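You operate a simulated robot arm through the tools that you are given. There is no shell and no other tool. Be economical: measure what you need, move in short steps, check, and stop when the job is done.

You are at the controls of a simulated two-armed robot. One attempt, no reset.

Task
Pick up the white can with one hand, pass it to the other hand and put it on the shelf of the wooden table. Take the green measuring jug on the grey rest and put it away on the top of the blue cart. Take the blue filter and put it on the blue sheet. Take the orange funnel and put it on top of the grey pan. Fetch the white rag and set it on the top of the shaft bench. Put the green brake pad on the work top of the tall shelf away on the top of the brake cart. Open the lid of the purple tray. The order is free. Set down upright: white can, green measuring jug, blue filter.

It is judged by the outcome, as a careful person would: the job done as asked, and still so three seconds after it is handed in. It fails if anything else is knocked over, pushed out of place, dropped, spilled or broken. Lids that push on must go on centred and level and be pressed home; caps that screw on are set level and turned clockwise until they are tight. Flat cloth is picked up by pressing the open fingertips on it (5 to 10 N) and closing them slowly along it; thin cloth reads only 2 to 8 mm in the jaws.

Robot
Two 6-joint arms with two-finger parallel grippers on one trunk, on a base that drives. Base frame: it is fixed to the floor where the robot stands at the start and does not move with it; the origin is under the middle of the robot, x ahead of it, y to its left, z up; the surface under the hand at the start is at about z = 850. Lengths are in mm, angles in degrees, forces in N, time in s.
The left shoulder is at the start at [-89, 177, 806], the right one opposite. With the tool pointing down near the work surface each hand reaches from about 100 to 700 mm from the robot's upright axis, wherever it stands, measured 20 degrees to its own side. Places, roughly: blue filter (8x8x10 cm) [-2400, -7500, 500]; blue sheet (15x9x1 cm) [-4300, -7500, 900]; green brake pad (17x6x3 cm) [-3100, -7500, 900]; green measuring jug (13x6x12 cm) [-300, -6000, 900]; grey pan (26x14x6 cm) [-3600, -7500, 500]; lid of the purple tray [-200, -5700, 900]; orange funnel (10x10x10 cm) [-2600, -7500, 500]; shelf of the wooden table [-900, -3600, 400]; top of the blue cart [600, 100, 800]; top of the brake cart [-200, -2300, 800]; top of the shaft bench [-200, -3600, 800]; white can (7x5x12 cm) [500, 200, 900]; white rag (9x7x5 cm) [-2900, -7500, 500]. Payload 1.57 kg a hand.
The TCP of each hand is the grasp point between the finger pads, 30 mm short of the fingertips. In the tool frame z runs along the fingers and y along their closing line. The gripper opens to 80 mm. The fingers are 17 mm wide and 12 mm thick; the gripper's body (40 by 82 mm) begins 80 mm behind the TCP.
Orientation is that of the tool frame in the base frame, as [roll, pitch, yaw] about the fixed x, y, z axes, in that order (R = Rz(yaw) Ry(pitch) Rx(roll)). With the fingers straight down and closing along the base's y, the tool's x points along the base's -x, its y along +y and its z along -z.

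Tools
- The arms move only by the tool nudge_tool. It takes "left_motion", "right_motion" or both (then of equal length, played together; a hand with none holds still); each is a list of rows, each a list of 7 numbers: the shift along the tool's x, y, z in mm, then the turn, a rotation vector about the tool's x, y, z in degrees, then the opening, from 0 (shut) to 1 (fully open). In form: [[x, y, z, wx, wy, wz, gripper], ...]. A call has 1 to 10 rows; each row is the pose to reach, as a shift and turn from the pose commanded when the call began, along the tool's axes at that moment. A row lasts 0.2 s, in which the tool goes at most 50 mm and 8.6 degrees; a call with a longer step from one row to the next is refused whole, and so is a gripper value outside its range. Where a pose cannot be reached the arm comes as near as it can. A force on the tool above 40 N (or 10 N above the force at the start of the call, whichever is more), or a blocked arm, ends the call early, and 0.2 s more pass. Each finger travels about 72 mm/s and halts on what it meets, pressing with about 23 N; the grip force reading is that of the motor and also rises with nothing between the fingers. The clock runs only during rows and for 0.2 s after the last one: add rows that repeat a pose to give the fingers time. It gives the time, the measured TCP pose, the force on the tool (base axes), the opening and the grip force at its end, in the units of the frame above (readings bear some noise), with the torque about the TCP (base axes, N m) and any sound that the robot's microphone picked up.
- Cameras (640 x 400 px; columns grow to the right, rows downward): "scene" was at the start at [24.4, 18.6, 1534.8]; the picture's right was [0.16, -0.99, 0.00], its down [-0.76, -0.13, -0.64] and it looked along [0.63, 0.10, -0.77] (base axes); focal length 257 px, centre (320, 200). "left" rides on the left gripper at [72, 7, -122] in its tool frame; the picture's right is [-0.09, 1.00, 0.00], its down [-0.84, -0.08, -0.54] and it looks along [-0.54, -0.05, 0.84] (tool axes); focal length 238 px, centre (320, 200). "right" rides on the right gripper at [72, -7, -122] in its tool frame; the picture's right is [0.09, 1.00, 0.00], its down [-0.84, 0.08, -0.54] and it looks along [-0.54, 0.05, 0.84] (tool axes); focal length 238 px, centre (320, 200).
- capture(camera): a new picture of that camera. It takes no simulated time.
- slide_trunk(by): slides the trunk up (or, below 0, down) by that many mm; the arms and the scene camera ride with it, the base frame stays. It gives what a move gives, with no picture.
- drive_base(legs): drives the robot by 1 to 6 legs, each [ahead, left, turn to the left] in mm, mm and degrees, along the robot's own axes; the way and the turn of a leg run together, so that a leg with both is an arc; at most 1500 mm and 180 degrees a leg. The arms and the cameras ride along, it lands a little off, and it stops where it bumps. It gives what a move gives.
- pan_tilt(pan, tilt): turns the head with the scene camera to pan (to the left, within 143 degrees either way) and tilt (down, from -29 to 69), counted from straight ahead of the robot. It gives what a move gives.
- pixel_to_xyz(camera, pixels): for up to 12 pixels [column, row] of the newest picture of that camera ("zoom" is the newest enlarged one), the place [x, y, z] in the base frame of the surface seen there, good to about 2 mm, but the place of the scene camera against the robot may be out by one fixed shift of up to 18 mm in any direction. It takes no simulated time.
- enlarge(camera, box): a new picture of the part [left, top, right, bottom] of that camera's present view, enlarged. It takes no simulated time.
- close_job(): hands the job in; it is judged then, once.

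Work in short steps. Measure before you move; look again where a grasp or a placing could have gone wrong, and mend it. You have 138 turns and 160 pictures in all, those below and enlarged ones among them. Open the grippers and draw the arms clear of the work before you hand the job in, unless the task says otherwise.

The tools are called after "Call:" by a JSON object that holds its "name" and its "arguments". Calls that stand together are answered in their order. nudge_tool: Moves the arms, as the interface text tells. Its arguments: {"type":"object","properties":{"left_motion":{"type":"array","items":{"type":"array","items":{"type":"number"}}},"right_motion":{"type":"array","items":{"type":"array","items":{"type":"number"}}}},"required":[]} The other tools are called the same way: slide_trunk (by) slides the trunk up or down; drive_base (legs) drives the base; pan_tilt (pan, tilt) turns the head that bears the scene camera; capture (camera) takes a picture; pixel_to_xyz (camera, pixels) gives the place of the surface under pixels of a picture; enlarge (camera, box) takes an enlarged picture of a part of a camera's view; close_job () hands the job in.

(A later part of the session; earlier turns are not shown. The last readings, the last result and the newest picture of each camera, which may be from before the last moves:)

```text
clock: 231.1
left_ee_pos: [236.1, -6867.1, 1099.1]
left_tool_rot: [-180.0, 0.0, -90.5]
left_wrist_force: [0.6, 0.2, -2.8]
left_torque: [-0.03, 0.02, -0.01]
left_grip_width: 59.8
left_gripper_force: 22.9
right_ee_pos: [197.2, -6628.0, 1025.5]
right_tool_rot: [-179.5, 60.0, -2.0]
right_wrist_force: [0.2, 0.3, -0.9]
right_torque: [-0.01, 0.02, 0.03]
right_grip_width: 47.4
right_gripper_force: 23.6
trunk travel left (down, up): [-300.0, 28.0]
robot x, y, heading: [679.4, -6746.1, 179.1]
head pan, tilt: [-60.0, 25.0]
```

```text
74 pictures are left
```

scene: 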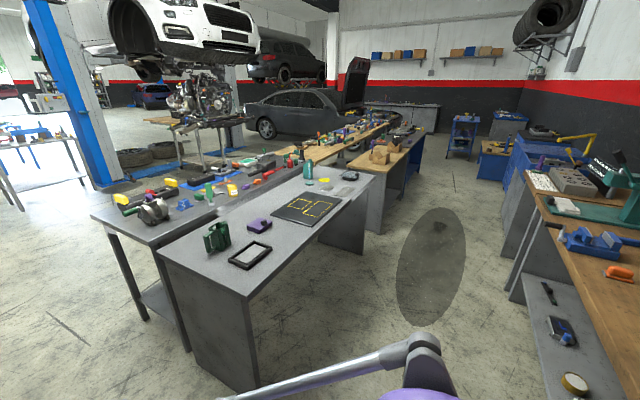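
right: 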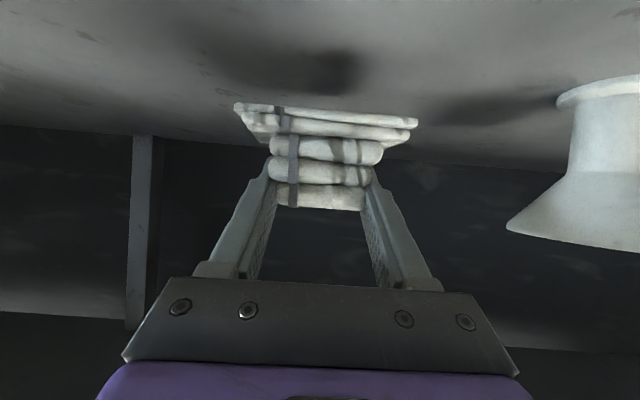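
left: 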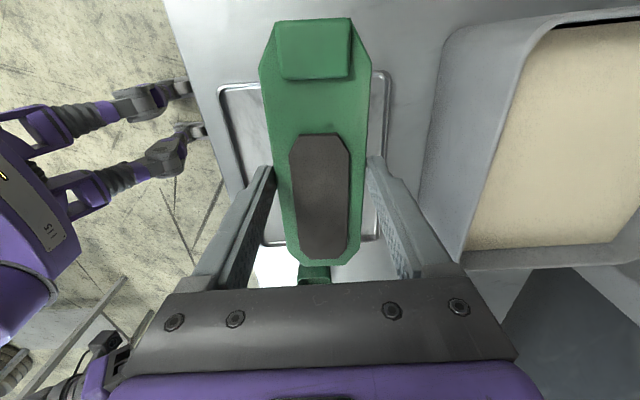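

I see the grey bench with the green jug at (218,237), shaft bench with wood blocks beyond, and the wall bench on the right. I measure edges.

Call:
{"name": "pixel_to_xyz", "arguments": {"camera": "scene", "pixels": [[255, 295], [375, 178], [365, 225], [408, 150], [425, 150], [520, 285], [548, 230], [500, 225], [528, 175], [218, 240], [262, 226], [382, 160]]}}

Call:
{"name": "enlarge", "arguments": {"camera": "scene", "box": [160, 140, 440, 310]}}

```text
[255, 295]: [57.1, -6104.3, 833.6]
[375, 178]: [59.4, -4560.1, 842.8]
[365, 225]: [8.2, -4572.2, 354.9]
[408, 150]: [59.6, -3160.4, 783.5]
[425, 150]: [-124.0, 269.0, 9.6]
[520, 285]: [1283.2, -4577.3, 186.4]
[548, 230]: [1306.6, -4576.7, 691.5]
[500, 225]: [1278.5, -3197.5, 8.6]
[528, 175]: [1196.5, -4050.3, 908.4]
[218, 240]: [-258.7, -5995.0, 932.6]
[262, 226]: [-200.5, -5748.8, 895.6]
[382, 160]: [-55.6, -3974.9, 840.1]
```

```text
2.29 times, centred on (300, 225) of scene
```

zoom: 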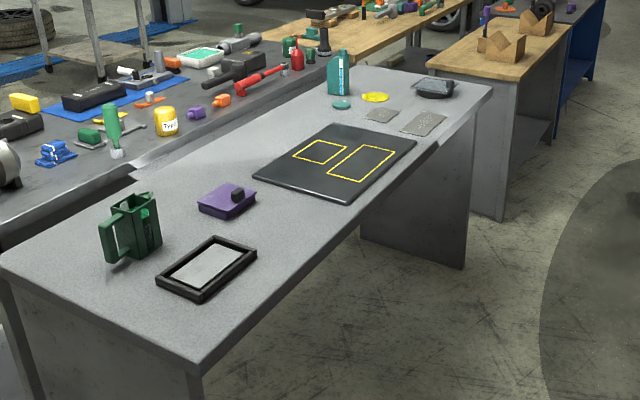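

Aisle clear between x 58 and 1190. I strafe right to y≈-3600 in front of the shaft bench.

Call:
{"name": "drive_base", "arguments": {"legs": [[0, 0, 0.9], [0, -1050, 0], [0, -1050, 0], [0, -1050, 0]]}}

Call:
{"name": "pan_tilt", "arguments": {"pan": 0, "tilt": 35}}

Call:
{"name": "capture", "arguments": {"camera": "scene"}}

```text
clock: 259.1
left_ee_pos: [199.0, -3734.0, 1097.2]
left_tool_rot: [180.0, 0.0, -89.8]
left_wrist_force: [0.8, -0.3, -1.8]
left_torque: [-0.02, -0.02, -0.04]
left_grip_width: 59.6
left_gripper_force: 23.1
right_ee_pos: [159.7, -3495.3, 1025.8]
right_tool_rot: [-179.6, 60.0, -1.1]
right_wrist_force: [0.6, -0.3, -0.3]
right_torque: [-0.04, -0.01, 0.0]
right_grip_width: 47.7
right_gripper_force: 23.1
trunk travel left (down, up): [-300.0, 28.0]
robot x, y, heading: [642.6, -3606.1, 179.4]
head pan, tilt: [-60.0, 25.0]
```

```text
clock: 260.4
left_ee_pos: [199.2, -3734.4, 1099.0]
left_tool_rot: [-180.0, 0.0, -89.8]
left_wrist_force: [-0.5, 0.5, -2.6]
left_torque: [-0.03, 0.02, 0.02]
left_grip_width: 59.6
left_gripper_force: 23.0
right_ee_pos: [160.1, -3497.3, 1024.9]
right_tool_rot: [-179.5, 59.9, -1.2]
right_wrist_force: [0.5, 0.0, -0.9]
right_torque: [0.0, -0.02, 0.0]
right_grip_width: 47.2
right_gripper_force: 22.9
trunk travel left (down, up): [-300.0, 28.0]
robot x, y, heading: [647.4, -3608.0, 179.7]
head pan, tilt: [0.0, 35.0]
```

```text
72 pictures are left
```

scene: 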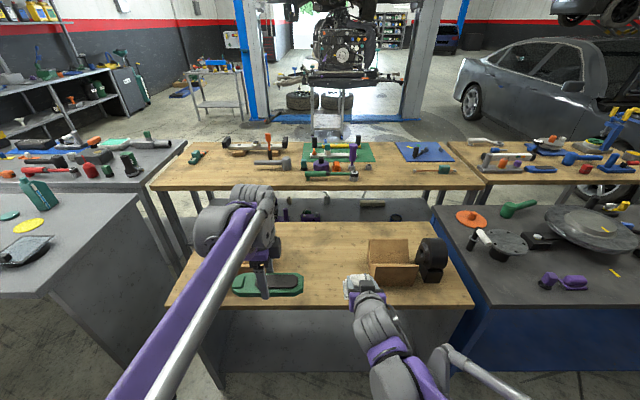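

The shaft bench has free wood around (320,265) left of the V-block. I measure.

Call:
{"name": "pixel_to_xyz", "arguments": {"camera": "scene", "pixels": [[320, 270], [320, 300], [320, 306], [320, 240], [370, 275], [395, 283], [340, 285], [300, 300], [430, 283], [225, 300], [310, 228]]}}

Call:
{"name": "capture", "arguments": {"camera": "right"}}

Call:
{"name": "capture", "arguments": {"camera": "left"}}

```text
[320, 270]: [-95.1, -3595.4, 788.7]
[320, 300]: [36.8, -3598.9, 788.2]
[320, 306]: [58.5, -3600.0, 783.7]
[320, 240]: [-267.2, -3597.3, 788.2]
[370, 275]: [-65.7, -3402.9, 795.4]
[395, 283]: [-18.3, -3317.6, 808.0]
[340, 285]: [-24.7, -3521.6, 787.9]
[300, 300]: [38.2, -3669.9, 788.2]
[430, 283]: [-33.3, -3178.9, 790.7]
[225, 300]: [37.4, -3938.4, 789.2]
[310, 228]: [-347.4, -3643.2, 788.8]
```

```text
71 pictures are left
```

right: 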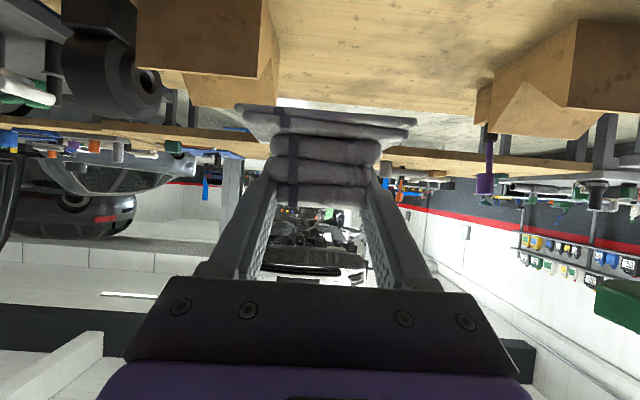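

```text
70 pictures are left
```

left: 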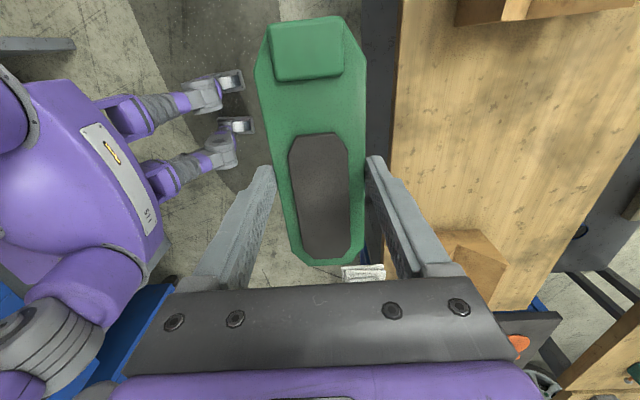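

Free centre is around (-60,-3590), away from both blocks. I drive left 93 and ahead 150, and check the table height with the right camera.

Call:
{"name": "pixel_to_xyz", "arguments": {"camera": "right", "pixels": [[400, 60], [350, 80], [300, 60], [440, 40], [230, 90], [480, 105], [250, 60], [530, 100]]}}

Call:
{"name": "drive_base", "arguments": {"legs": [[0, 93, 0.3], [150, 0, 0]]}}

Call:
{"name": "capture", "arguments": {"camera": "right"}}

Call:
{"name": "capture", "arguments": {"camera": "scene"}}

```text
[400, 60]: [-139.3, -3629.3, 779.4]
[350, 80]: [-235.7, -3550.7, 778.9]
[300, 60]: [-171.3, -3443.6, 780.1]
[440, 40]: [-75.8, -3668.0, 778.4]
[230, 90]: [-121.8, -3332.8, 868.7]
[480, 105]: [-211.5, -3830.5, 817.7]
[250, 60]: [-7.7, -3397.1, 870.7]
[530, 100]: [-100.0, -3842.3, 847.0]
```

```text
clock: 262.9
left_ee_pos: [51.7, -3828.5, 1097.7]
left_tool_rot: [-180.0, 0.0, -89.6]
left_wrist_force: [0.3, -0.6, -2.6]
left_torque: [-0.03, 0.0, -0.02]
left_grip_width: 59.4
left_gripper_force: 23.2
right_ee_pos: [11.9, -3591.2, 1025.6]
right_tool_rot: [-179.5, 60.0, -1.1]
right_wrist_force: [0.8, 1.0, -1.0]
right_torque: [0.0, 0.04, 0.03]
right_grip_width: 47.6
right_gripper_force: 22.8
trunk travel left (down, up): [-300.0, 28.0]
robot x, y, heading: [490.5, -3700.8, -179.9]
head pan, tilt: [0.0, 35.0]
```

```text
69 pictures are left
```

right: 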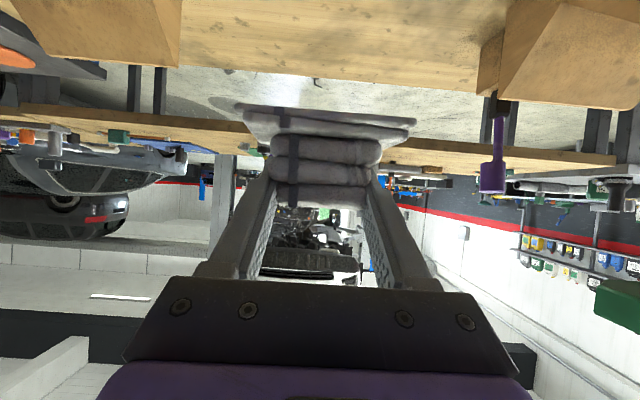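

```text
68 pictures are left
```

scene: 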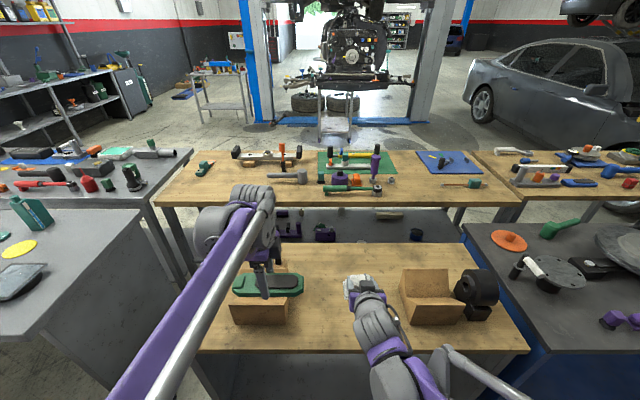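

Table z≈779. I lower the rag to 2 mm above the wood at x≈-40.

Call:
{"name": "nudge_tool", "arguments": {"right_motion": [[25, 0, 25, 0, 0, 0, 0.4], [53, 0, 52, 0, 0, 0, 0.4], [81, 0, 79, 0, 0, 0, 0.4], [109, 0, 106, 0, 0, 0, 0.4], [132, 0, 130, 0, 0, 0, 0.4], [145, 0, 142, 0, 0, 0, 0.4], [150.7, 0, 147, 0, 0, 0, 0.4], [150.7, 0, 147, 0, 0, 0, 0.4]]}}

Call:
{"name": "capture", "arguments": {"camera": "right"}}

```text
clock: 264.7
left_ee_pos: [50.4, -3828.4, 1098.5]
left_tool_rot: [179.9, 0.0, -89.6]
left_wrist_force: [-0.1, -0.2, -3.4]
left_torque: [-0.01, 0.04, -0.02]
left_grip_width: 59.8
left_gripper_force: 23.0
right_ee_pos: [-40.3, -3590.1, 820.4]
right_tool_rot: [-179.6, 60.0, -1.0]
right_wrist_force: [0.2, -0.6, -0.5]
right_torque: [0.01, 0.0, 0.04]
right_grip_width: 47.6
right_gripper_force: 22.9
trunk travel left (down, up): [-300.0, 28.0]
robot x, y, heading: [493.6, -3702.2, -180.1]
head pan, tilt: [0.0, 35.0]
```

```text
67 pictures are left
```

right: 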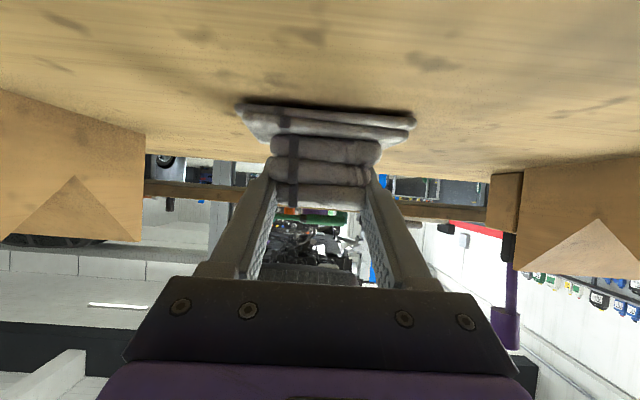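

I lower 2 mm more, release, and withdraw along the tool axis.

Call:
{"name": "nudge_tool", "arguments": {"right_motion": [[1.3, 0, 0.8, 0, 0, 0, 0.4], [1.3, 0, 0.8, 0, 0, 0, 0.62], [1.3, 0, 0.8, 0, 0, 0, 0.8], [1.3, 0, 0.8, 0, 0, 0, 1], [1.3, 0, 0.8, 0, 0, 0, 1], [0, 0, -25, 0, 0, 0, 1], [0, 0, -65, 0, 0, 0, 1], [0, 0, -110, 0, 0, 0, 1], [-40, 0, -140, 0, 0, 0, 1], [-85, 0, -160, 0, 0, 0, 1]]}}

Call:
{"name": "capture", "arguments": {"camera": "right"}}

```text
clock: 266.9
left_ee_pos: [52.6, -3828.4, 1098.9]
left_tool_rot: [-180.0, 0.1, -89.6]
left_wrist_force: [-0.7, 0.6, -2.2]
left_torque: [0.0, 0.01, -0.01]
left_grip_width: 59.8
left_gripper_force: 23.2
right_ee_pos: [56.1, -3591.8, 975.2]
right_tool_rot: [-179.5, 60.1, -0.9]
right_wrist_force: [0.1, -0.3, 0.0]
right_torque: [-0.01, -0.01, 0.01]
right_grip_width: 80.0
right_gripper_force: 0.1
right hand out of reach, approached as far as the arm can: row 7, 8
trunk travel left (down, up): [-300.0, 28.0]
robot x, y, heading: [493.0, -3702.4, -180.2]
head pan, tilt: [0.0, 35.0]
```

```text
66 pictures are left
```

right: 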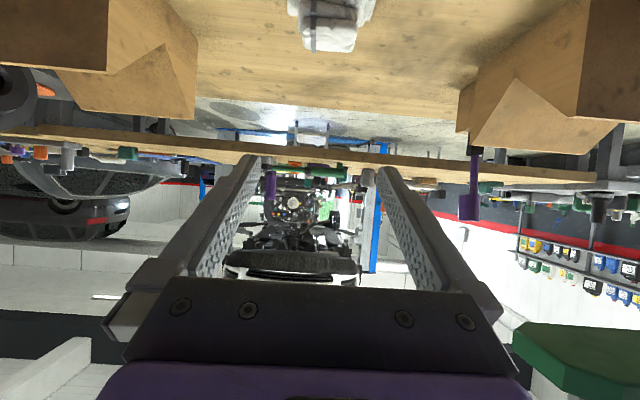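

The rag rests on the bench. I back 150 mm and strafe right 1300 to the brake cart.

Call:
{"name": "drive_base", "arguments": {"legs": [[-150, 0, 0.2], [0, -1350, 0]]}}

Call:
{"name": "pan_tilt", "arguments": {"pan": 0, "tilt": 40}}

Call:
{"name": "capture", "arguments": {"camera": "scene"}}

Call:
{"name": "capture", "arguments": {"camera": "left"}}

```text
clock: 280.0
left_ee_pos: [200.4, -2464.3, 1097.1]
left_tool_rot: [-180.0, 0.0, -90.1]
left_wrist_force: [0.3, 0.8, -2.8]
left_torque: [0.01, 0.0, -0.01]
left_grip_width: 59.7
left_gripper_force: 23.4
right_ee_pos: [208.1, -2229.3, 973.7]
right_tool_rot: [-179.6, 60.1, -1.6]
right_wrist_force: [0.8, -0.5, -1.2]
right_torque: [0.0, 0.0, 0.0]
right_grip_width: 79.8
right_gripper_force: 0.1
trunk travel left (down, up): [-300.0, 28.0]
robot x, y, heading: [648.4, -2338.9, 179.4]
head pan, tilt: [0.0, 35.0]
```

```text
clock: 280.6
left_ee_pos: [201.8, -2465.9, 1098.1]
left_tool_rot: [180.0, 0.0, -90.1]
left_wrist_force: [0.2, -0.6, -3.5]
left_torque: [-0.04, 0.0, 0.0]
left_grip_width: 59.9
left_gripper_force: 22.6
right_ee_pos: [207.2, -2228.9, 973.9]
right_tool_rot: [-179.6, 60.0, -1.5]
right_wrist_force: [-0.1, -1.2, -0.5]
right_torque: [-0.03, 0.0, 0.02]
right_grip_width: 79.9
right_gripper_force: 0.0
trunk travel left (down, up): [-300.0, 28.0]
robot x, y, heading: [645.5, -2343.2, 179.3]
head pan, tilt: [0.0, 40.0]
```

```text
65 pictures are left
```

scene: 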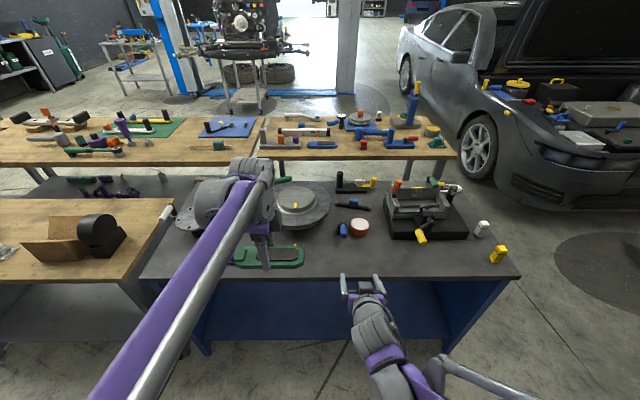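

```text
64 pictures are left
```

left: 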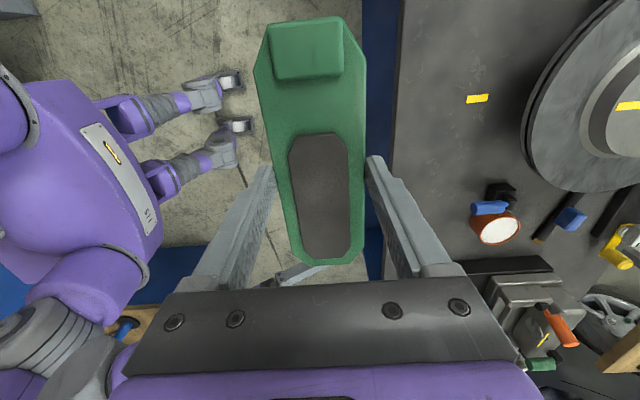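

The front strip of the cart top is free. I measure edge, the disc and nearby items.

Call:
{"name": "pixel_to_xyz", "arguments": {"camera": "left", "pixels": [[400, 60], [392, 150], [477, 98], [530, 110], [495, 230], [480, 260], [430, 120], [470, 190], [410, 30]]}}

Call:
{"name": "pixel_to_xyz", "arguments": {"camera": "scene", "pixels": [[330, 262], [330, 276], [300, 228], [355, 236], [410, 240], [270, 275], [210, 270], [330, 245]]}}

Call:
{"name": "enlarge", "arguments": {"camera": "scene", "box": [130, 160, 530, 300]}}

```text
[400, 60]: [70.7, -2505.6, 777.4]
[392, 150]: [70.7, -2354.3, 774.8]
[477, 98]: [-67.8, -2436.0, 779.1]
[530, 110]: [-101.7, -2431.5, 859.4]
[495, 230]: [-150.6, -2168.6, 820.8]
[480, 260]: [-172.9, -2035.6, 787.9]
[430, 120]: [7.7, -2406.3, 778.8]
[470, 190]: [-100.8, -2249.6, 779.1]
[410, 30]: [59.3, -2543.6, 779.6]
```

```text
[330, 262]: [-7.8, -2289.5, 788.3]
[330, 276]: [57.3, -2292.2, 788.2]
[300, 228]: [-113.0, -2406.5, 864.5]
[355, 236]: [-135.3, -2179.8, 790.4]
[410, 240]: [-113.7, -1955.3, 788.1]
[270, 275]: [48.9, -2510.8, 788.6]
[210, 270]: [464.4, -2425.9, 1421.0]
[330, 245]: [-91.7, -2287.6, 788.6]
```

```text
1.60 times, centred on (330, 230) of scene
```

zoom: 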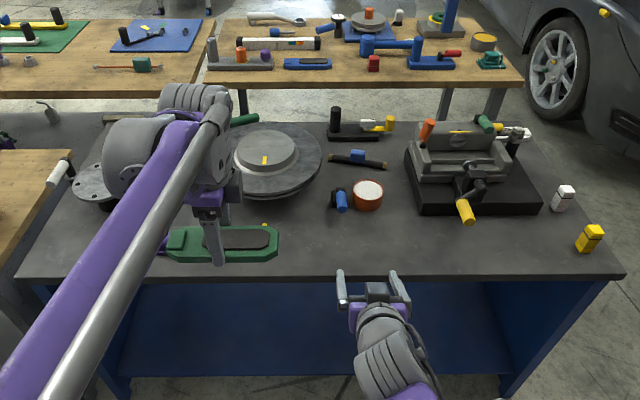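

Surface z≈779, edge x≈71. I strafe right 100, go ahead 130, then lower the pad over (3,-2366).

Call:
{"name": "drive_base", "arguments": {"legs": [[0, -100, 0.5], [130, 0, 0]]}}

Call:
{"name": "nudge_tool", "arguments": {"left_motion": [[0, 35, 20, 0, 0, 0, 0.5], [0, 68, 50, 0, 0, 0, 0.5], [0, 68, 98, 0, 0, 0, 0.5], [0, 68, 146, 0, 0, 0, 0.5], [0, 68, 190, 0, 0, 0, 0.5], [0, 68, 210, 0, 0, 0, 0.5]]}}

Call:
{"name": "capture", "arguments": {"camera": "left"}}

Call:
{"name": "capture", "arguments": {"camera": "scene"}}

```text
clock: 283.0
left_ee_pos: [76.3, -2367.6, 1097.0]
left_tool_rot: [-180.0, 0.0, -89.8]
left_wrist_force: [-0.3, 0.8, -3.5]
left_torque: [-0.02, -0.01, 0.02]
left_grip_width: 60.0
left_gripper_force: 23.2
right_ee_pos: [82.7, -2131.0, 974.0]
right_tool_rot: [-179.6, 60.0, -1.1]
right_wrist_force: [0.5, -0.4, -1.7]
right_torque: [-0.01, 0.0, -0.01]
right_grip_width: 80.1
right_gripper_force: 0.1
trunk travel left (down, up): [-300.0, 28.0]
robot x, y, heading: [521.5, -2240.4, 179.9]
head pan, tilt: [0.0, 40.0]
```

```text
clock: 284.4
left_ee_pos: [8.9, -2367.5, 889.2]
left_tool_rot: [-179.8, 0.0, -89.8]
left_wrist_force: [0.1, 0.5, -2.2]
left_torque: [0.0, -0.01, -0.01]
left_grip_width: 59.8
left_gripper_force: 23.0
right_ee_pos: [81.1, -2132.1, 974.7]
right_tool_rot: [-179.7, 60.1, -1.2]
right_wrist_force: [-0.9, -0.6, 0.4]
right_torque: [0.01, -0.01, 0.02]
right_grip_width: 80.1
right_gripper_force: 0.1
trunk travel left (down, up): [-300.0, 28.0]
robot x, y, heading: [519.5, -2243.0, 179.7]
head pan, tilt: [0.0, 40.0]
```

```text
62 pictures are left
```

left: 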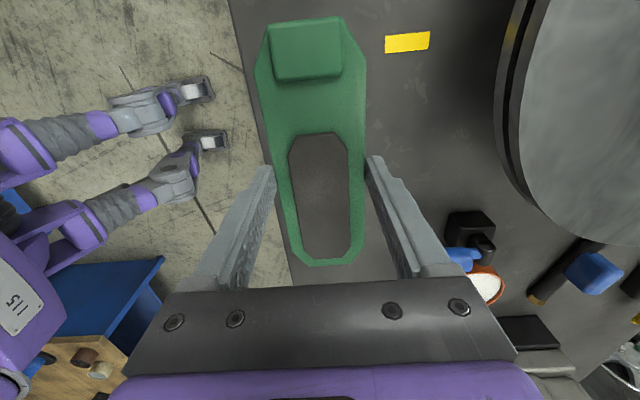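

```text
61 pictures are left
```

scene: 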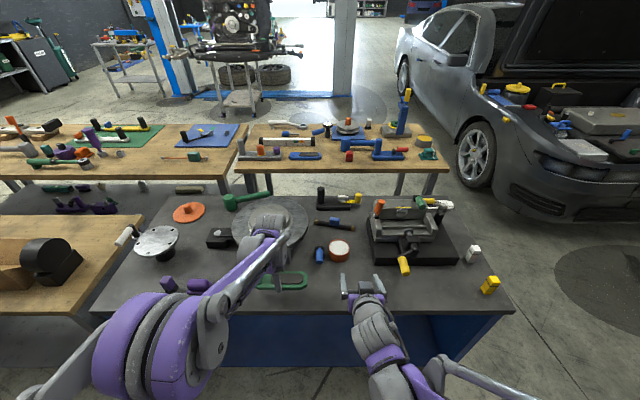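

Space below is clear. I lower to near contact and then to contact.

Call:
{"name": "nudge_tool", "arguments": {"left_motion": [[0, 0, 30, 0, 0, 0, 0.5], [0, 0, 55, 0, 0, 0, 0.5], [0, 0, 68, 0, 0, 0, 0.5], [0, 0, 72, 0, 0, 0, 0.5], [0, 0, 74, 0, 0, 0, 0.5], [0, 0, 74, 0, 0, 0, 0.5]]}}

Call:
{"name": "capture", "arguments": {"camera": "left"}}

```text
clock: 285.8
left_ee_pos: [6.4, -2367.9, 816.6]
left_tool_rot: [179.9, 0.1, -89.8]
left_wrist_force: [-5.0, -0.3, 18.3]
left_torque: [-0.02, 0.14, 0.01]
left_grip_width: 59.9
left_gripper_force: 23.0
right_ee_pos: [82.2, -2130.8, 975.4]
right_tool_rot: [-179.6, 60.1, -1.2]
right_wrist_force: [0.3, -0.3, -0.2]
right_torque: [0.01, 0.01, 0.01]
right_grip_width: 80.0
right_gripper_force: 0.1
trunk travel left (down, up): [-300.0, 28.0]
robot x, y, heading: [521.2, -2242.8, 180.0]
head pan, tilt: [0.0, 40.0]
```

```text
60 pictures are left
```

left: 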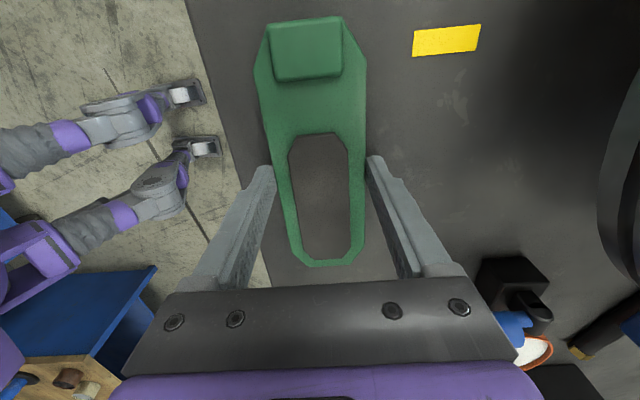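

In contact (18 N). I release and lift clear.

Call:
{"name": "nudge_tool", "arguments": {"left_motion": [[0, 0, -1, 0, 0, 0, 0.6], [0, 0, -1, 0, 0, 0, 0.8], [0, 0, -1, 0, 0, 0, 1], [0, 0, -1, 0, 0, 0, 1], [0, 0, -20, 0, 0, 0, 1], [0, 0, -65, 0, 0, 0, 1], [0, 0, -110, 0, 0, 0, 1], [0, 0, -155, 0, 0, 0, 1], [0, -40, -185, 0, 0, 0, 1], [0, -80, -210, 0, 0, 0, 1]]}}

Call:
{"name": "capture", "arguments": {"camera": "left"}}

```text
clock: 288.0
left_ee_pos: [89.9, -2370.7, 1023.9]
left_tool_rot: [180.0, -0.1, -89.9]
left_wrist_force: [0.8, 0.0, 0.8]
left_torque: [-0.02, 0.03, -0.03]
left_grip_width: 80.4
left_gripper_force: 0.0
right_ee_pos: [83.4, -2131.2, 974.5]
right_tool_rot: [-179.6, 60.0, -1.1]
right_wrist_force: [-0.3, 0.0, 0.4]
right_torque: [-0.03, -0.01, 0.03]
right_grip_width: 80.0
right_gripper_force: 0.1
trunk travel left (down, up): [-300.0, 28.0]
robot x, y, heading: [524.2, -2241.2, 179.7]
head pan, tilt: [0.0, 40.0]
```

```text
59 pictures are left
```

left: 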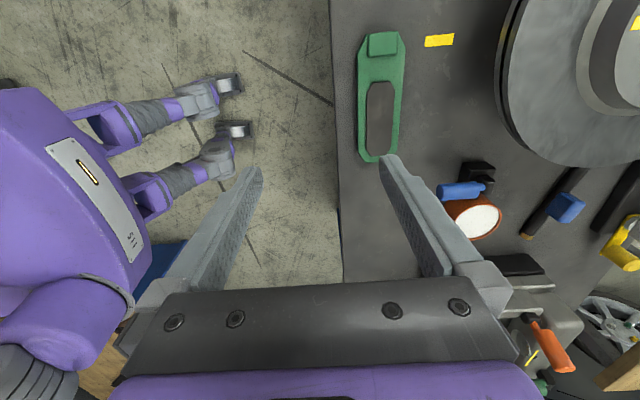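

Pad is on the cart. I back off and strafe left to the grey bench with jug and purple tray (y≈-5870).

Call:
{"name": "drive_base", "arguments": {"legs": [[-140, 0, 0.3], [0, 1200, 0], [0, 1200, 0], [0, 1200, 0]]}}

Call:
{"name": "capture", "arguments": {"camera": "scene"}}

```text
clock: 320.3
left_ee_pos: [258.6, -5956.1, 1023.3]
left_tool_rot: [-180.0, 0.0, -88.9]
left_wrist_force: [-0.5, 0.1, -0.5]
left_torque: [-0.04, 0.02, 0.01]
left_grip_width: 79.9
left_gripper_force: 0.0
right_ee_pos: [248.4, -5717.2, 974.1]
right_tool_rot: [-179.7, 59.9, -0.2]
right_wrist_force: [0.3, -0.4, 0.2]
right_torque: [0.01, 0.0, -0.01]
right_grip_width: 79.9
right_gripper_force: 0.2
trunk travel left (down, up): [-300.0, 28.0]
robot x, y, heading: [687.3, -5816.4, -179.0]
head pan, tilt: [0.0, 40.0]
```

```text
58 pictures are left
```

scene: 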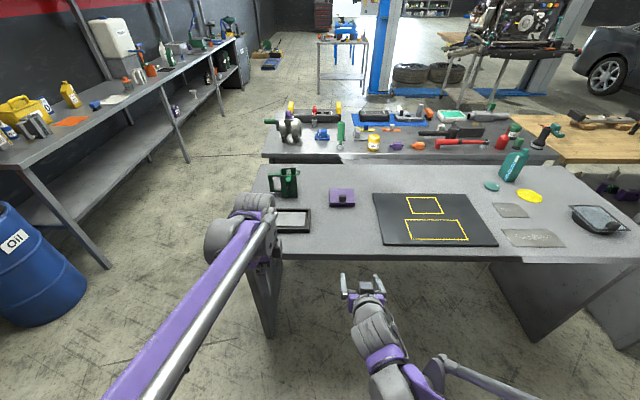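

Call:
{"name": "enlarge", "arguments": {"camera": "scene", "box": [250, 160, 390, 250]}}

Call:
{"name": "pixel_to_xyz", "arguments": {"camera": "scene", "pixels": [[342, 196], [330, 190], [354, 190], [330, 206], [354, 206], [342, 186], [342, 212], [284, 185], [275, 195], [295, 190], [290, 198], [300, 205]]}}

```text
4.44 times, centred on (320, 205) of scene
```

zoom: 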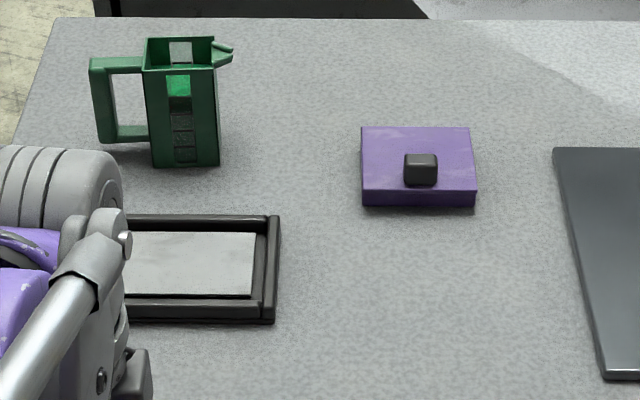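

```text
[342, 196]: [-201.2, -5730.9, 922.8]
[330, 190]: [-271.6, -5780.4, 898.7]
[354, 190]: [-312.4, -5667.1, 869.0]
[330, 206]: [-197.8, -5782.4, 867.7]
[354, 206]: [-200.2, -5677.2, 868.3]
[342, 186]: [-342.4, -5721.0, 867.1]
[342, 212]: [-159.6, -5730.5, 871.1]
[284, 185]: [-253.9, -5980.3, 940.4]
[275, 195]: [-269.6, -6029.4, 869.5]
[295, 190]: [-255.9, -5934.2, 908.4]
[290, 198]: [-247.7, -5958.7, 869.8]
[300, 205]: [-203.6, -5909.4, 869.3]
```

Purple tray: box about 110×90 mm with a black knob near its front, so the hinge is likely at the back. I drive ahead 170 and turn the right hand to point down, then look close.

Call:
{"name": "drive_base", "arguments": {"legs": [[0, 0, -1.0], [170, 0, 0]]}}

Call:
{"name": "nudge_tool", "arguments": {"right_motion": [[-8, 0, -4, 0, 6, 0, 1], [-20, 0, -10, 0, 12, 0, 1], [-35, 0, -20, 0, 18, 0, 1], [-50, 0, -25, 0, 24, 0, 1], [-60, 0, -25, 0, 30, 0, 1], [-65, 0, -20, 0, 36, 0, 1], [-70, 0, -10, 0, 42, 0, 1], [-80, 0, 10, 0, 48, 0, 1], [-85, 0, 30, 0, 54, 0, 1], [-90, 0, 50, 0, 60, 0, 1]]}}

Call:
{"name": "capture", "arguments": {"camera": "right"}}

Call:
{"name": "capture", "arguments": {"camera": "left"}}

```text
clock: 322.1
left_ee_pos: [88.0, -5947.9, 1022.1]
left_tool_rot: [-179.9, 0.0, -89.9]
left_wrist_force: [0.3, 0.5, -0.1]
left_torque: [0.0, 0.02, -0.03]
left_grip_width: 80.2
left_gripper_force: 0.0
right_ee_pos: [81.1, -5709.4, 974.2]
right_tool_rot: [-179.5, 59.9, -1.3]
right_wrist_force: [0.0, 0.2, -0.2]
right_torque: [0.0, -0.04, 0.02]
right_grip_width: 79.6
right_gripper_force: 0.1
trunk travel left (down, up): [-300.0, 28.0]
robot x, y, heading: [518.3, -5817.4, 179.7]
head pan, tilt: [0.0, 40.0]
```

```text
clock: 324.3
left_ee_pos: [86.0, -5949.1, 1022.5]
left_tool_rot: [-179.9, 0.0, -89.9]
left_wrist_force: [-0.2, -0.5, 0.7]
left_torque: [0.02, -0.02, 0.03]
left_grip_width: 80.0
left_gripper_force: 0.1
right_ee_pos: [-8.7, -5706.3, 1026.7]
right_tool_rot: [-179.8, 0.0, -1.6]
right_wrist_force: [-0.6, -0.7, -0.3]
right_torque: [0.0, -0.01, -0.01]
right_grip_width: 80.0
right_gripper_force: 0.0
trunk travel left (down, up): [-300.0, 28.0]
robot x, y, heading: [519.0, -5819.8, 180.1]
head pan, tilt: [0.0, 40.0]
```

```text
56 pictures are left
```

right: 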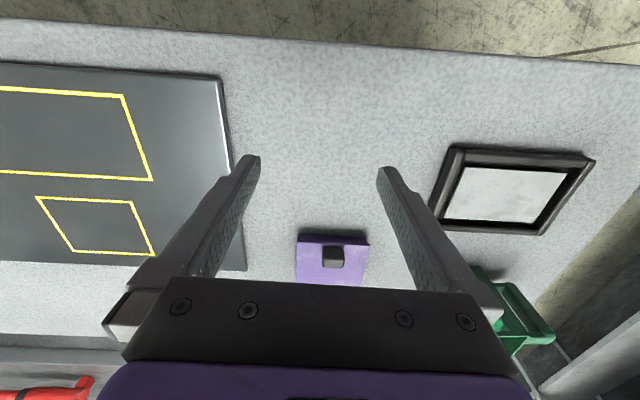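

```text
55 pictures are left
```

left: 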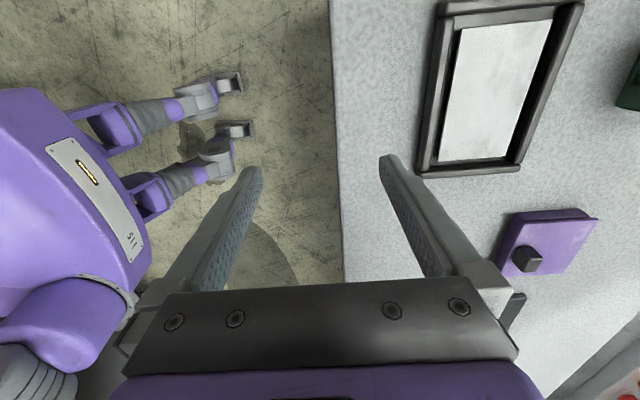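

I measure the tray box and knob in both hand cameras.

Call:
{"name": "enlarge", "arguments": {"camera": "left", "box": [480, 190, 620, 290]}}

Call:
{"name": "pixel_to_xyz", "arguments": {"camera": "left", "pixels": [[512, 218], [596, 215], [500, 265], [556, 270], [525, 255], [535, 260], [560, 235], [540, 215], [570, 209], [590, 235]]}}

Call:
{"name": "pixel_to_xyz", "arguments": {"camera": "right", "pixels": [[298, 242], [368, 246], [333, 250], [333, 262], [325, 258], [343, 258], [305, 275], [360, 275], [333, 237], [333, 243]]}}

```text
4.00 times, centred on (550, 240) of left
```

zoom: 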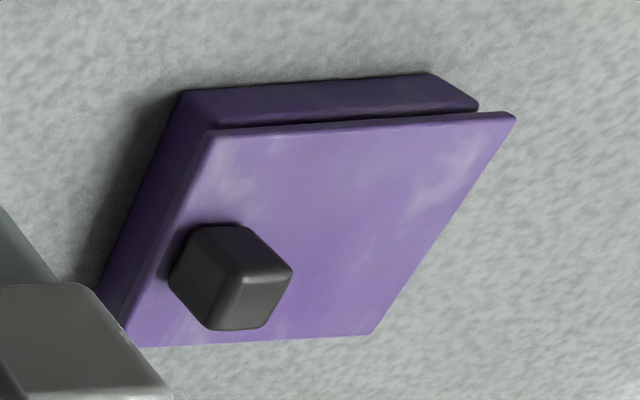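

```text
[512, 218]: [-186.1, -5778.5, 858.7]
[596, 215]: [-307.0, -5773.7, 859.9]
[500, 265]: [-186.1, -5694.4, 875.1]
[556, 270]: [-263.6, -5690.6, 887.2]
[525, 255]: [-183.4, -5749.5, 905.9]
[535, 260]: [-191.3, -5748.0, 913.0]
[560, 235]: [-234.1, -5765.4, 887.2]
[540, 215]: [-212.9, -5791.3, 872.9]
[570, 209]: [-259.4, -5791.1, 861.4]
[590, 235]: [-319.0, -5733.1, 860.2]
```

```text
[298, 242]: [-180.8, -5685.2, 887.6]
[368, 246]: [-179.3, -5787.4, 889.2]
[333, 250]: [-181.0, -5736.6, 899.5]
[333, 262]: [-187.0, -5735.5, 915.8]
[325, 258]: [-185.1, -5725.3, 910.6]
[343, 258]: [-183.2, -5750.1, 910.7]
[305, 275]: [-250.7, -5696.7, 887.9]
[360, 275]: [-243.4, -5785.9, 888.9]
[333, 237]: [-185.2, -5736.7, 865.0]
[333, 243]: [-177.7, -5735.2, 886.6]
```

The lid plate (z≈888) has a knob at about (-196,-5737), z 888–916; its back edge is the hinge side. I measure the back corner and the robot's own front feet for standoff.

Call:
{"name": "pixel_to_xyz", "arguments": {"camera": "left", "pixels": [[578, 209], [588, 217], [596, 220], [594, 222], [585, 245], [570, 262], [244, 130], [240, 85], [205, 75], [565, 265]]}}

Call:
{"name": "pan_tilt", "arguments": {"pan": 0, "tilt": 45}}

Call:
{"name": "enlarge", "arguments": {"camera": "scene", "box": [280, 150, 400, 230]}}

```text
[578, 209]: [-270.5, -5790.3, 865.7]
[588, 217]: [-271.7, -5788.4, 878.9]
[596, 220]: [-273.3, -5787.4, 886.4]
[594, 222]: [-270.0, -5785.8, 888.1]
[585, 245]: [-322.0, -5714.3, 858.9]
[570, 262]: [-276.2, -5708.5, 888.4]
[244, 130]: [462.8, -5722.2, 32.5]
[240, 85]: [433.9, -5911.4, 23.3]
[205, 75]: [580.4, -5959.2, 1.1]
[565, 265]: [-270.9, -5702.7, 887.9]
```

```text
clock: 325.0
left_ee_pos: [87.3, -5949.1, 1022.8]
left_tool_rot: [-180.0, 0.0, -89.8]
left_wrist_force: [0.0, 0.6, 0.0]
left_torque: [-0.03, 0.0, 0.01]
left_grip_width: 79.8
left_gripper_force: 0.1
right_ee_pos: [-7.5, -5706.2, 1027.7]
right_tool_rot: [-179.8, 0.0, -1.7]
right_wrist_force: [-0.5, -1.0, -0.2]
right_torque: [0.01, 0.01, 0.03]
right_grip_width: 80.0
right_gripper_force: 0.1
trunk travel left (down, up): [-300.0, 28.0]
robot x, y, heading: [517.0, -5818.8, 179.8]
head pan, tilt: [0.0, 45.0]
```

```text
5.00 times, centred on (340, 190) of scene
```

zoom: 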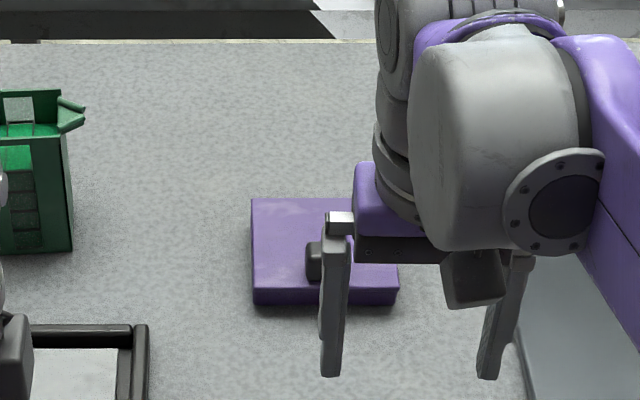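

Lid hinge is at about x≈-273, z≈882, and the base front is only ~90 mm ahead of its axis. I drive 150 mm closer and set the right hand at 30° below horizontal, facing the knob.

Call:
{"name": "drive_base", "arguments": {"legs": [[150, 0, 0]]}}

Call:
{"name": "nudge_tool", "arguments": {"right_motion": [[8, 4, 0, 0, -7.5, 0, 1], [16, 8, 0, 0, -15, 0, 1], [24, 12, 0, 0, -22.5, 0, 1], [32, 16, 10, 0, -30, 0, 1], [40, 20, 25, 0, -37.5, 0, 1], [44, 24, 40, 0, -45, 0, 1], [44, 28, 60, 0, -52.5, 0, 1], [44, 31, 79, 0, -60, 0, 1], [44, 31, 79, 0, -60, 0, 1]]}}

Call:
{"name": "capture", "arguments": {"camera": "right"}}

Call:
{"name": "capture", "arguments": {"camera": "scene"}}

```text
clock: 326.3
left_ee_pos: [-61.8, -5946.7, 1023.0]
left_tool_rot: [180.0, -0.1, -90.0]
left_wrist_force: [-0.1, 0.4, 0.4]
left_torque: [0.03, 0.0, 0.0]
left_grip_width: 80.1
left_gripper_force: 0.1
right_ee_pos: [-154.3, -5703.0, 1027.7]
right_tool_rot: [-179.7, 0.0, -1.7]
right_wrist_force: [-1.6, 0.3, 0.2]
right_torque: [0.0, -0.02, 0.01]
right_grip_width: 80.0
right_gripper_force: 0.1
trunk travel left (down, up): [-300.0, 28.0]
robot x, y, heading: [373.1, -5816.8, 179.5]
head pan, tilt: [0.0, 45.0]
```

```text
clock: 328.3
left_ee_pos: [-61.7, -5945.2, 1023.3]
left_tool_rot: [179.9, 0.1, -90.0]
left_wrist_force: [-0.8, 0.5, -0.8]
left_torque: [-0.01, 0.04, -0.02]
left_grip_width: 79.9
left_gripper_force: 0.0
right_ee_pos: [-112.3, -5736.2, 949.0]
right_tool_rot: [-179.6, 60.1, -1.5]
right_wrist_force: [0.5, 0.5, -0.2]
right_torque: [-0.04, 0.0, 0.03]
right_grip_width: 80.0
right_gripper_force: 0.1
trunk travel left (down, up): [-300.0, 28.0]
robot x, y, heading: [372.0, -5820.5, 179.4]
head pan, tilt: [0.0, 45.0]
```

```text
52 pictures are left
```

right: 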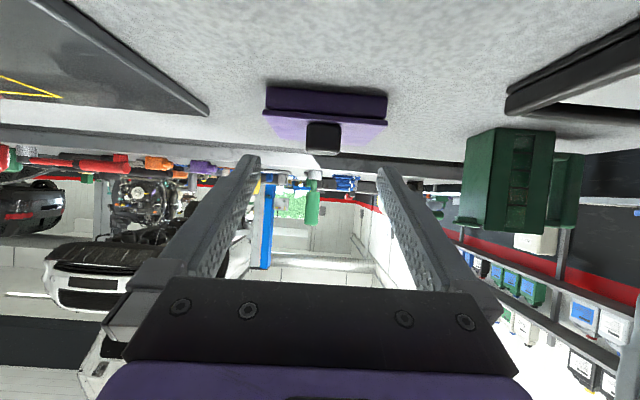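

```text
51 pictures are left
```

scene: 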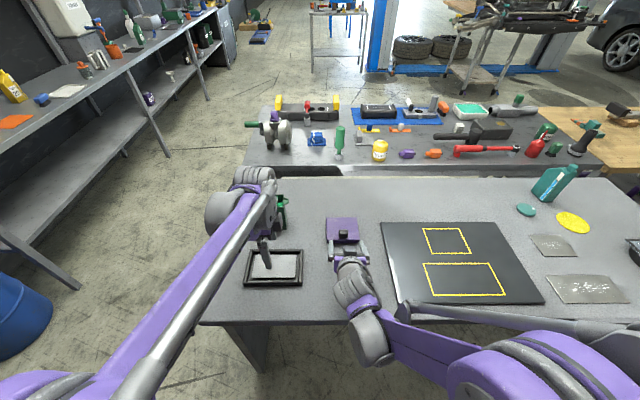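

The knob (323,138) faces the right fingers. I measure it once more.

Call:
{"name": "pixel_to_xyz", "arguments": {"camera": "right", "pixels": [[308, 138], [323, 138], [338, 138], [323, 128], [323, 150], [323, 118], [275, 115], [380, 120], [323, 105], [323, 90]]}}

```text
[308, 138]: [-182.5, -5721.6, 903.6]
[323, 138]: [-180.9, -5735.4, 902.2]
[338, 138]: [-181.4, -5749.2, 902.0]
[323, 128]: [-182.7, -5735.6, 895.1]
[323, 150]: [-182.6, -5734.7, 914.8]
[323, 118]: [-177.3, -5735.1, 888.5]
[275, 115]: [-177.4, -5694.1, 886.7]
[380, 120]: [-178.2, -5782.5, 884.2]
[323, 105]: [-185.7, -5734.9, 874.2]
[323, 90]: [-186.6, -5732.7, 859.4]
```

I go in 71 mm along the tool and close on the knob.

Call:
{"name": "nudge_tool", "arguments": {"right_motion": [[0, 0, 30, 0, 0, 0, 1], [0, 0, 55, 0, 0, 0, 1], [0, 0, 70, 0, 0, 0, 1], [0, 0, 70, 0, 0, 0, 0.7], [0, 0, 70, 0, 0, 0, 0.45], [0, 0, 70, 0, 0, 0, 0.2], [0, 0, 70, 0, 0, 0, 0.2], [0, 0, 70, 0, 0, 0, 0.2]]}}

Call:
{"name": "capture", "arguments": {"camera": "right"}}

```text
clock: 330.1
left_ee_pos: [-62.3, -5947.8, 1023.1]
left_tool_rot: [-179.9, 0.0, -90.0]
left_wrist_force: [-0.3, -0.4, 0.1]
left_torque: [-0.03, -0.03, -0.02]
left_grip_width: 80.0
left_gripper_force: 0.2
right_ee_pos: [-173.5, -5737.3, 913.4]
right_tool_rot: [-179.5, 60.1, -1.3]
right_wrist_force: [-0.9, -17.9, -4.5]
right_torque: [-0.62, -0.29, 1.16]
right_grip_width: 31.6
right_gripper_force: 40.6
trunk travel left (down, up): [-300.0, 28.0]
robot x, y, heading: [368.5, -5817.7, 179.9]
head pan, tilt: [0.0, 45.0]
```

```text
50 pictures are left
```

right: 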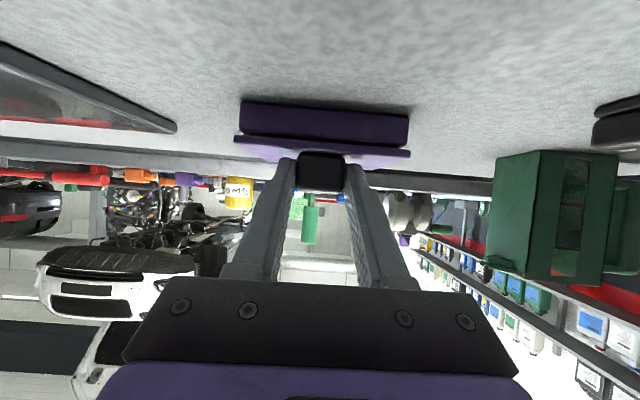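

Knob gripped (31.6 mm). I relieve the small sideways push and begin the opening arc about the hinge, up to ~30°.

Call:
{"name": "nudge_tool", "arguments": {"right_motion": [[0, -1.5, 0, 0, 0, 0, 0.2], [-8, -1.5, -1.3, 0, 3, 0, 0.2], [-16.2, -1.5, -2.4, 0, 6, 0, 0.2], [-24.5, -1.5, -2.4, 0, 9, 0, 0.2], [-32.5, -1.5, -2, 0, 12, 0, 0.2], [-40.5, -1.5, -0.8, 0, 15, 0, 0.2], [-48.5, -1.5, 0.9, 0, 18, 0, 0.2], [-48.5, -1.5, 0.9, 0, 18, 0, 0.2]]}}

Call:
{"name": "capture", "arguments": {"camera": "right"}}

Call:
{"name": "capture", "arguments": {"camera": "scene"}}

```text
clock: 331.9
left_ee_pos: [-59.7, -5950.2, 1024.7]
left_tool_rot: [179.9, 0.2, -90.1]
left_wrist_force: [0.2, 0.7, -0.2]
left_torque: [0.02, 0.03, -0.02]
left_grip_width: 80.0
left_gripper_force: 0.2
right_ee_pos: [-196.4, -5736.5, 956.9]
right_tool_rot: [-179.7, 42.2, -1.4]
right_wrist_force: [17.2, -29.6, -2.2]
right_torque: [-0.42, -1.29, 1.39]
right_grip_width: 31.8
right_gripper_force: 40.6
trunk travel left (down, up): [-300.0, 28.0]
robot x, y, heading: [371.2, -5818.9, 179.4]
head pan, tilt: [0.0, 45.0]
```

```text
49 pictures are left
```

right: 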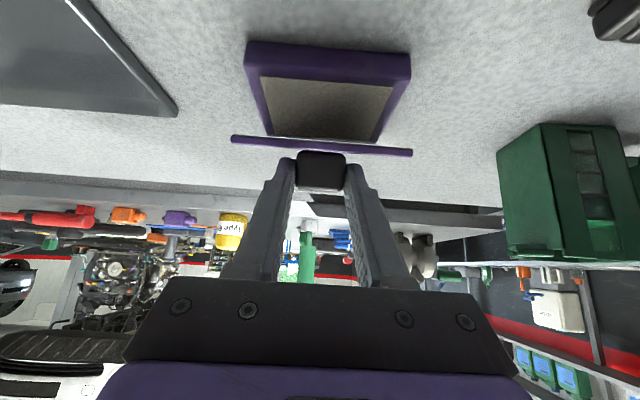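

```text
48 pictures are left
```

scene: 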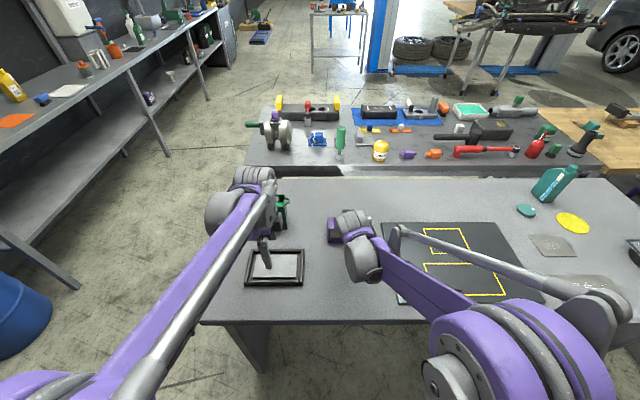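

The lid is hinged and opening (~30°). Sideways force shows I should shift 2.5 mm toward -y and ease x 2 mm. I continue to ~60°.

Call:
{"name": "nudge_tool", "arguments": {"right_motion": [[1, 2.5, -1, 0, 0, 0, 0.2], [-7, 2.5, -1, 0, 3, 0, 0.2], [-15, 2.5, -0.8, 0, 6, 0, 0.2], [-23, 2.5, 0.6, 0, 9, 0, 0.2], [-31, 2.5, 2.4, 0, 12, 0, 0.2], [-38.7, 2.5, 5, 0, 15, 0, 0.2], [-46.3, 2.5, 8, 0, 18, 0, 0.2], [-46.3, 2.5, 8, 0, 18, 0, 0.2]]}}

Call:
{"name": "capture", "arguments": {"camera": "right"}}

```text
clock: 333.7
left_ee_pos: [-58.9, -5949.4, 1024.1]
left_tool_rot: [179.9, 0.1, -90.0]
left_wrist_force: [-0.1, -0.7, -0.6]
left_torque: [0.01, -0.05, -0.01]
left_grip_width: 79.8
left_gripper_force: 0.0
right_ee_pos: [-235.6, -5736.4, 982.0]
right_tool_rot: [-179.8, 24.2, -1.6]
right_wrist_force: [15.4, -22.7, 20.3]
right_torque: [-0.73, -0.6, 1.24]
right_grip_width: 31.6
right_gripper_force: 40.0
trunk travel left (down, up): [-300.0, 28.0]
robot x, y, heading: [370.6, -5815.6, 179.7]
head pan, tilt: [0.0, 45.0]
```

```text
47 pictures are left
```

right: 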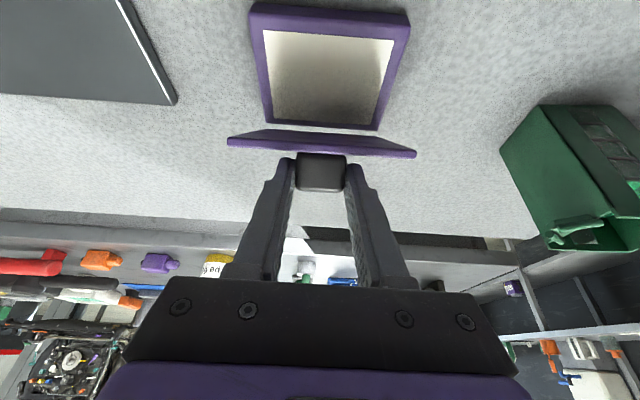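

Lid ~58° open; the force pushes outward, so I widen the arc ~3 mm and continue to ~90°.

Call:
{"name": "nudge_tool", "arguments": {"right_motion": [[0, 2, -2.5, 0, 0, 0, 0.2], [-8, 2, -1, 0, 3, 0, 0.2], [-15.7, 2, 0.6, 0, 6, 0, 0.2], [-23.3, 2, 3.3, 0, 9, 0, 0.2], [-30.8, 2, 6.5, 0, 12, 0, 0.2], [-38, 2, 10.5, 0, 15, 0, 0.2], [-44.9, 2, 14.9, 0, 18, 0, 0.2], [-44.9, 2, 14.9, 0, 18, 0, 0.2]]}}

Call:
{"name": "capture", "arguments": {"camera": "right"}}

Call:
{"name": "enlarge", "arguments": {"camera": "scene", "box": [280, 170, 420, 270]}}

```text
clock: 335.5
left_ee_pos: [-59.5, -5948.3, 1024.8]
left_tool_rot: [179.9, 0.0, -90.0]
left_wrist_force: [0.2, 0.6, 1.0]
left_torque: [0.0, -0.05, 0.0]
left_grip_width: 80.3
left_gripper_force: 0.1
right_ee_pos: [-284.0, -5735.9, 988.4]
right_tool_rot: [-179.8, 6.2, -1.8]
right_wrist_force: [1.4, -20.8, 30.0]
right_torque: [-0.8, -0.31, 0.74]
right_grip_width: 31.5
right_gripper_force: 40.1
trunk travel left (down, up): [-300.0, 28.0]
robot x, y, heading: [370.2, -5821.3, 179.9]
head pan, tilt: [0.0, 45.0]
```

```text
46 pictures are left
```

right: 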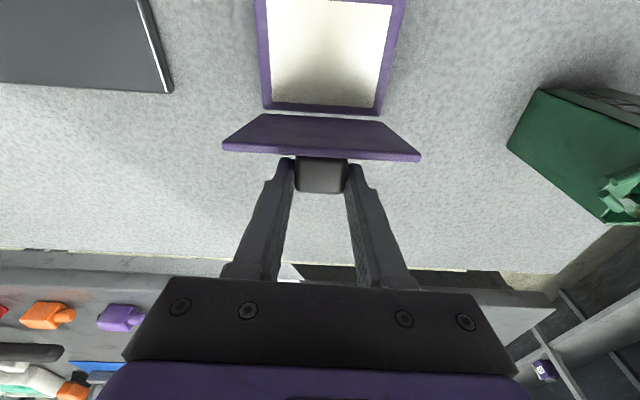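

```text
4.00 times, centred on (350, 220) of scene
```

zoom: 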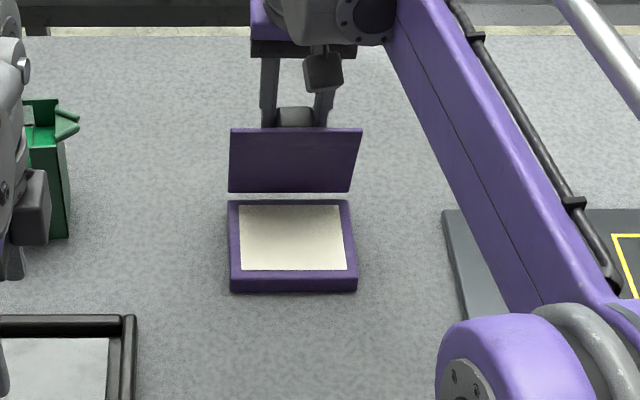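

Near 85°. I continue over vertical to about 110°, keeping the arc 3 mm wider.

Call:
{"name": "nudge_tool", "arguments": {"right_motion": [[0, 2, -3, 0, 0, 0, 0.2], [-7.6, 2, -0.5, 0, 3, 0, 0.2], [-15.3, 2, 3.2, 0, 6, 0, 0.2], [-22, 2, 7, 0, 9, 0, 0.2], [-29, 2, 11.7, 0, 12, 0, 0.2], [-35.3, 2, 16.4, 0, 14, 0, 0.2], [-35.3, 2, 16.4, 0, 14, 0, 0.2]]}}

Call:
{"name": "capture", "arguments": {"camera": "right"}}

Call:
{"name": "enlarge", "arguments": {"camera": "scene", "box": [280, 170, 420, 270]}}

```text
clock: 337.1
left_ee_pos: [-60.7, -5948.9, 1021.9]
left_tool_rot: [-179.8, 0.1, -90.1]
left_wrist_force: [0.4, 0.2, -0.2]
left_torque: [-0.01, 0.0, -0.01]
left_grip_width: 79.8
left_gripper_force: 0.0
right_ee_pos: [-285.4, -5733.8, 963.1]
right_tool_rot: [-179.8, -8.2, -1.7]
right_wrist_force: [0.1, -25.2, 8.8]
right_torque: [-0.07, -0.14, 0.29]
right_grip_width: 35.9
right_gripper_force: 10.9
right hand out of reach, approached as far as the arm can: row 4, 5, 6, 7
trunk travel left (down, up): [-300.0, 28.0]
robot x, y, heading: [372.9, -5819.9, 179.6]
head pan, tilt: [0.0, 45.0]
```

```text
44 pictures are left
```

right: 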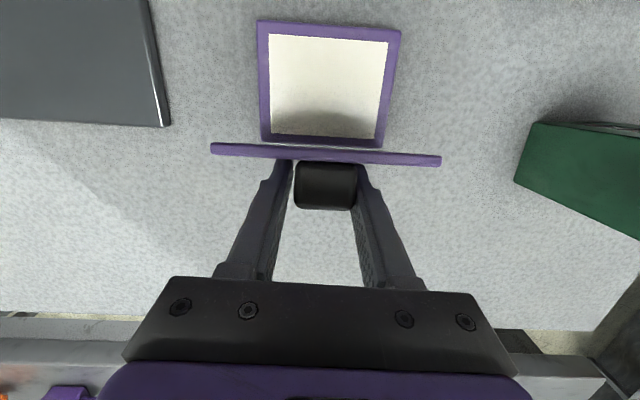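

```text
4.00 times, centred on (350, 220) of scene
```

zoom: 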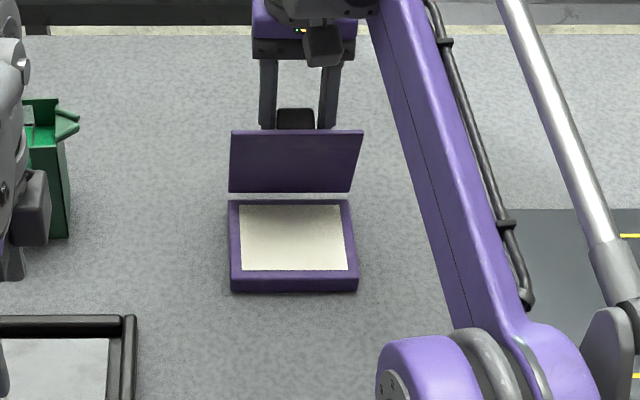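

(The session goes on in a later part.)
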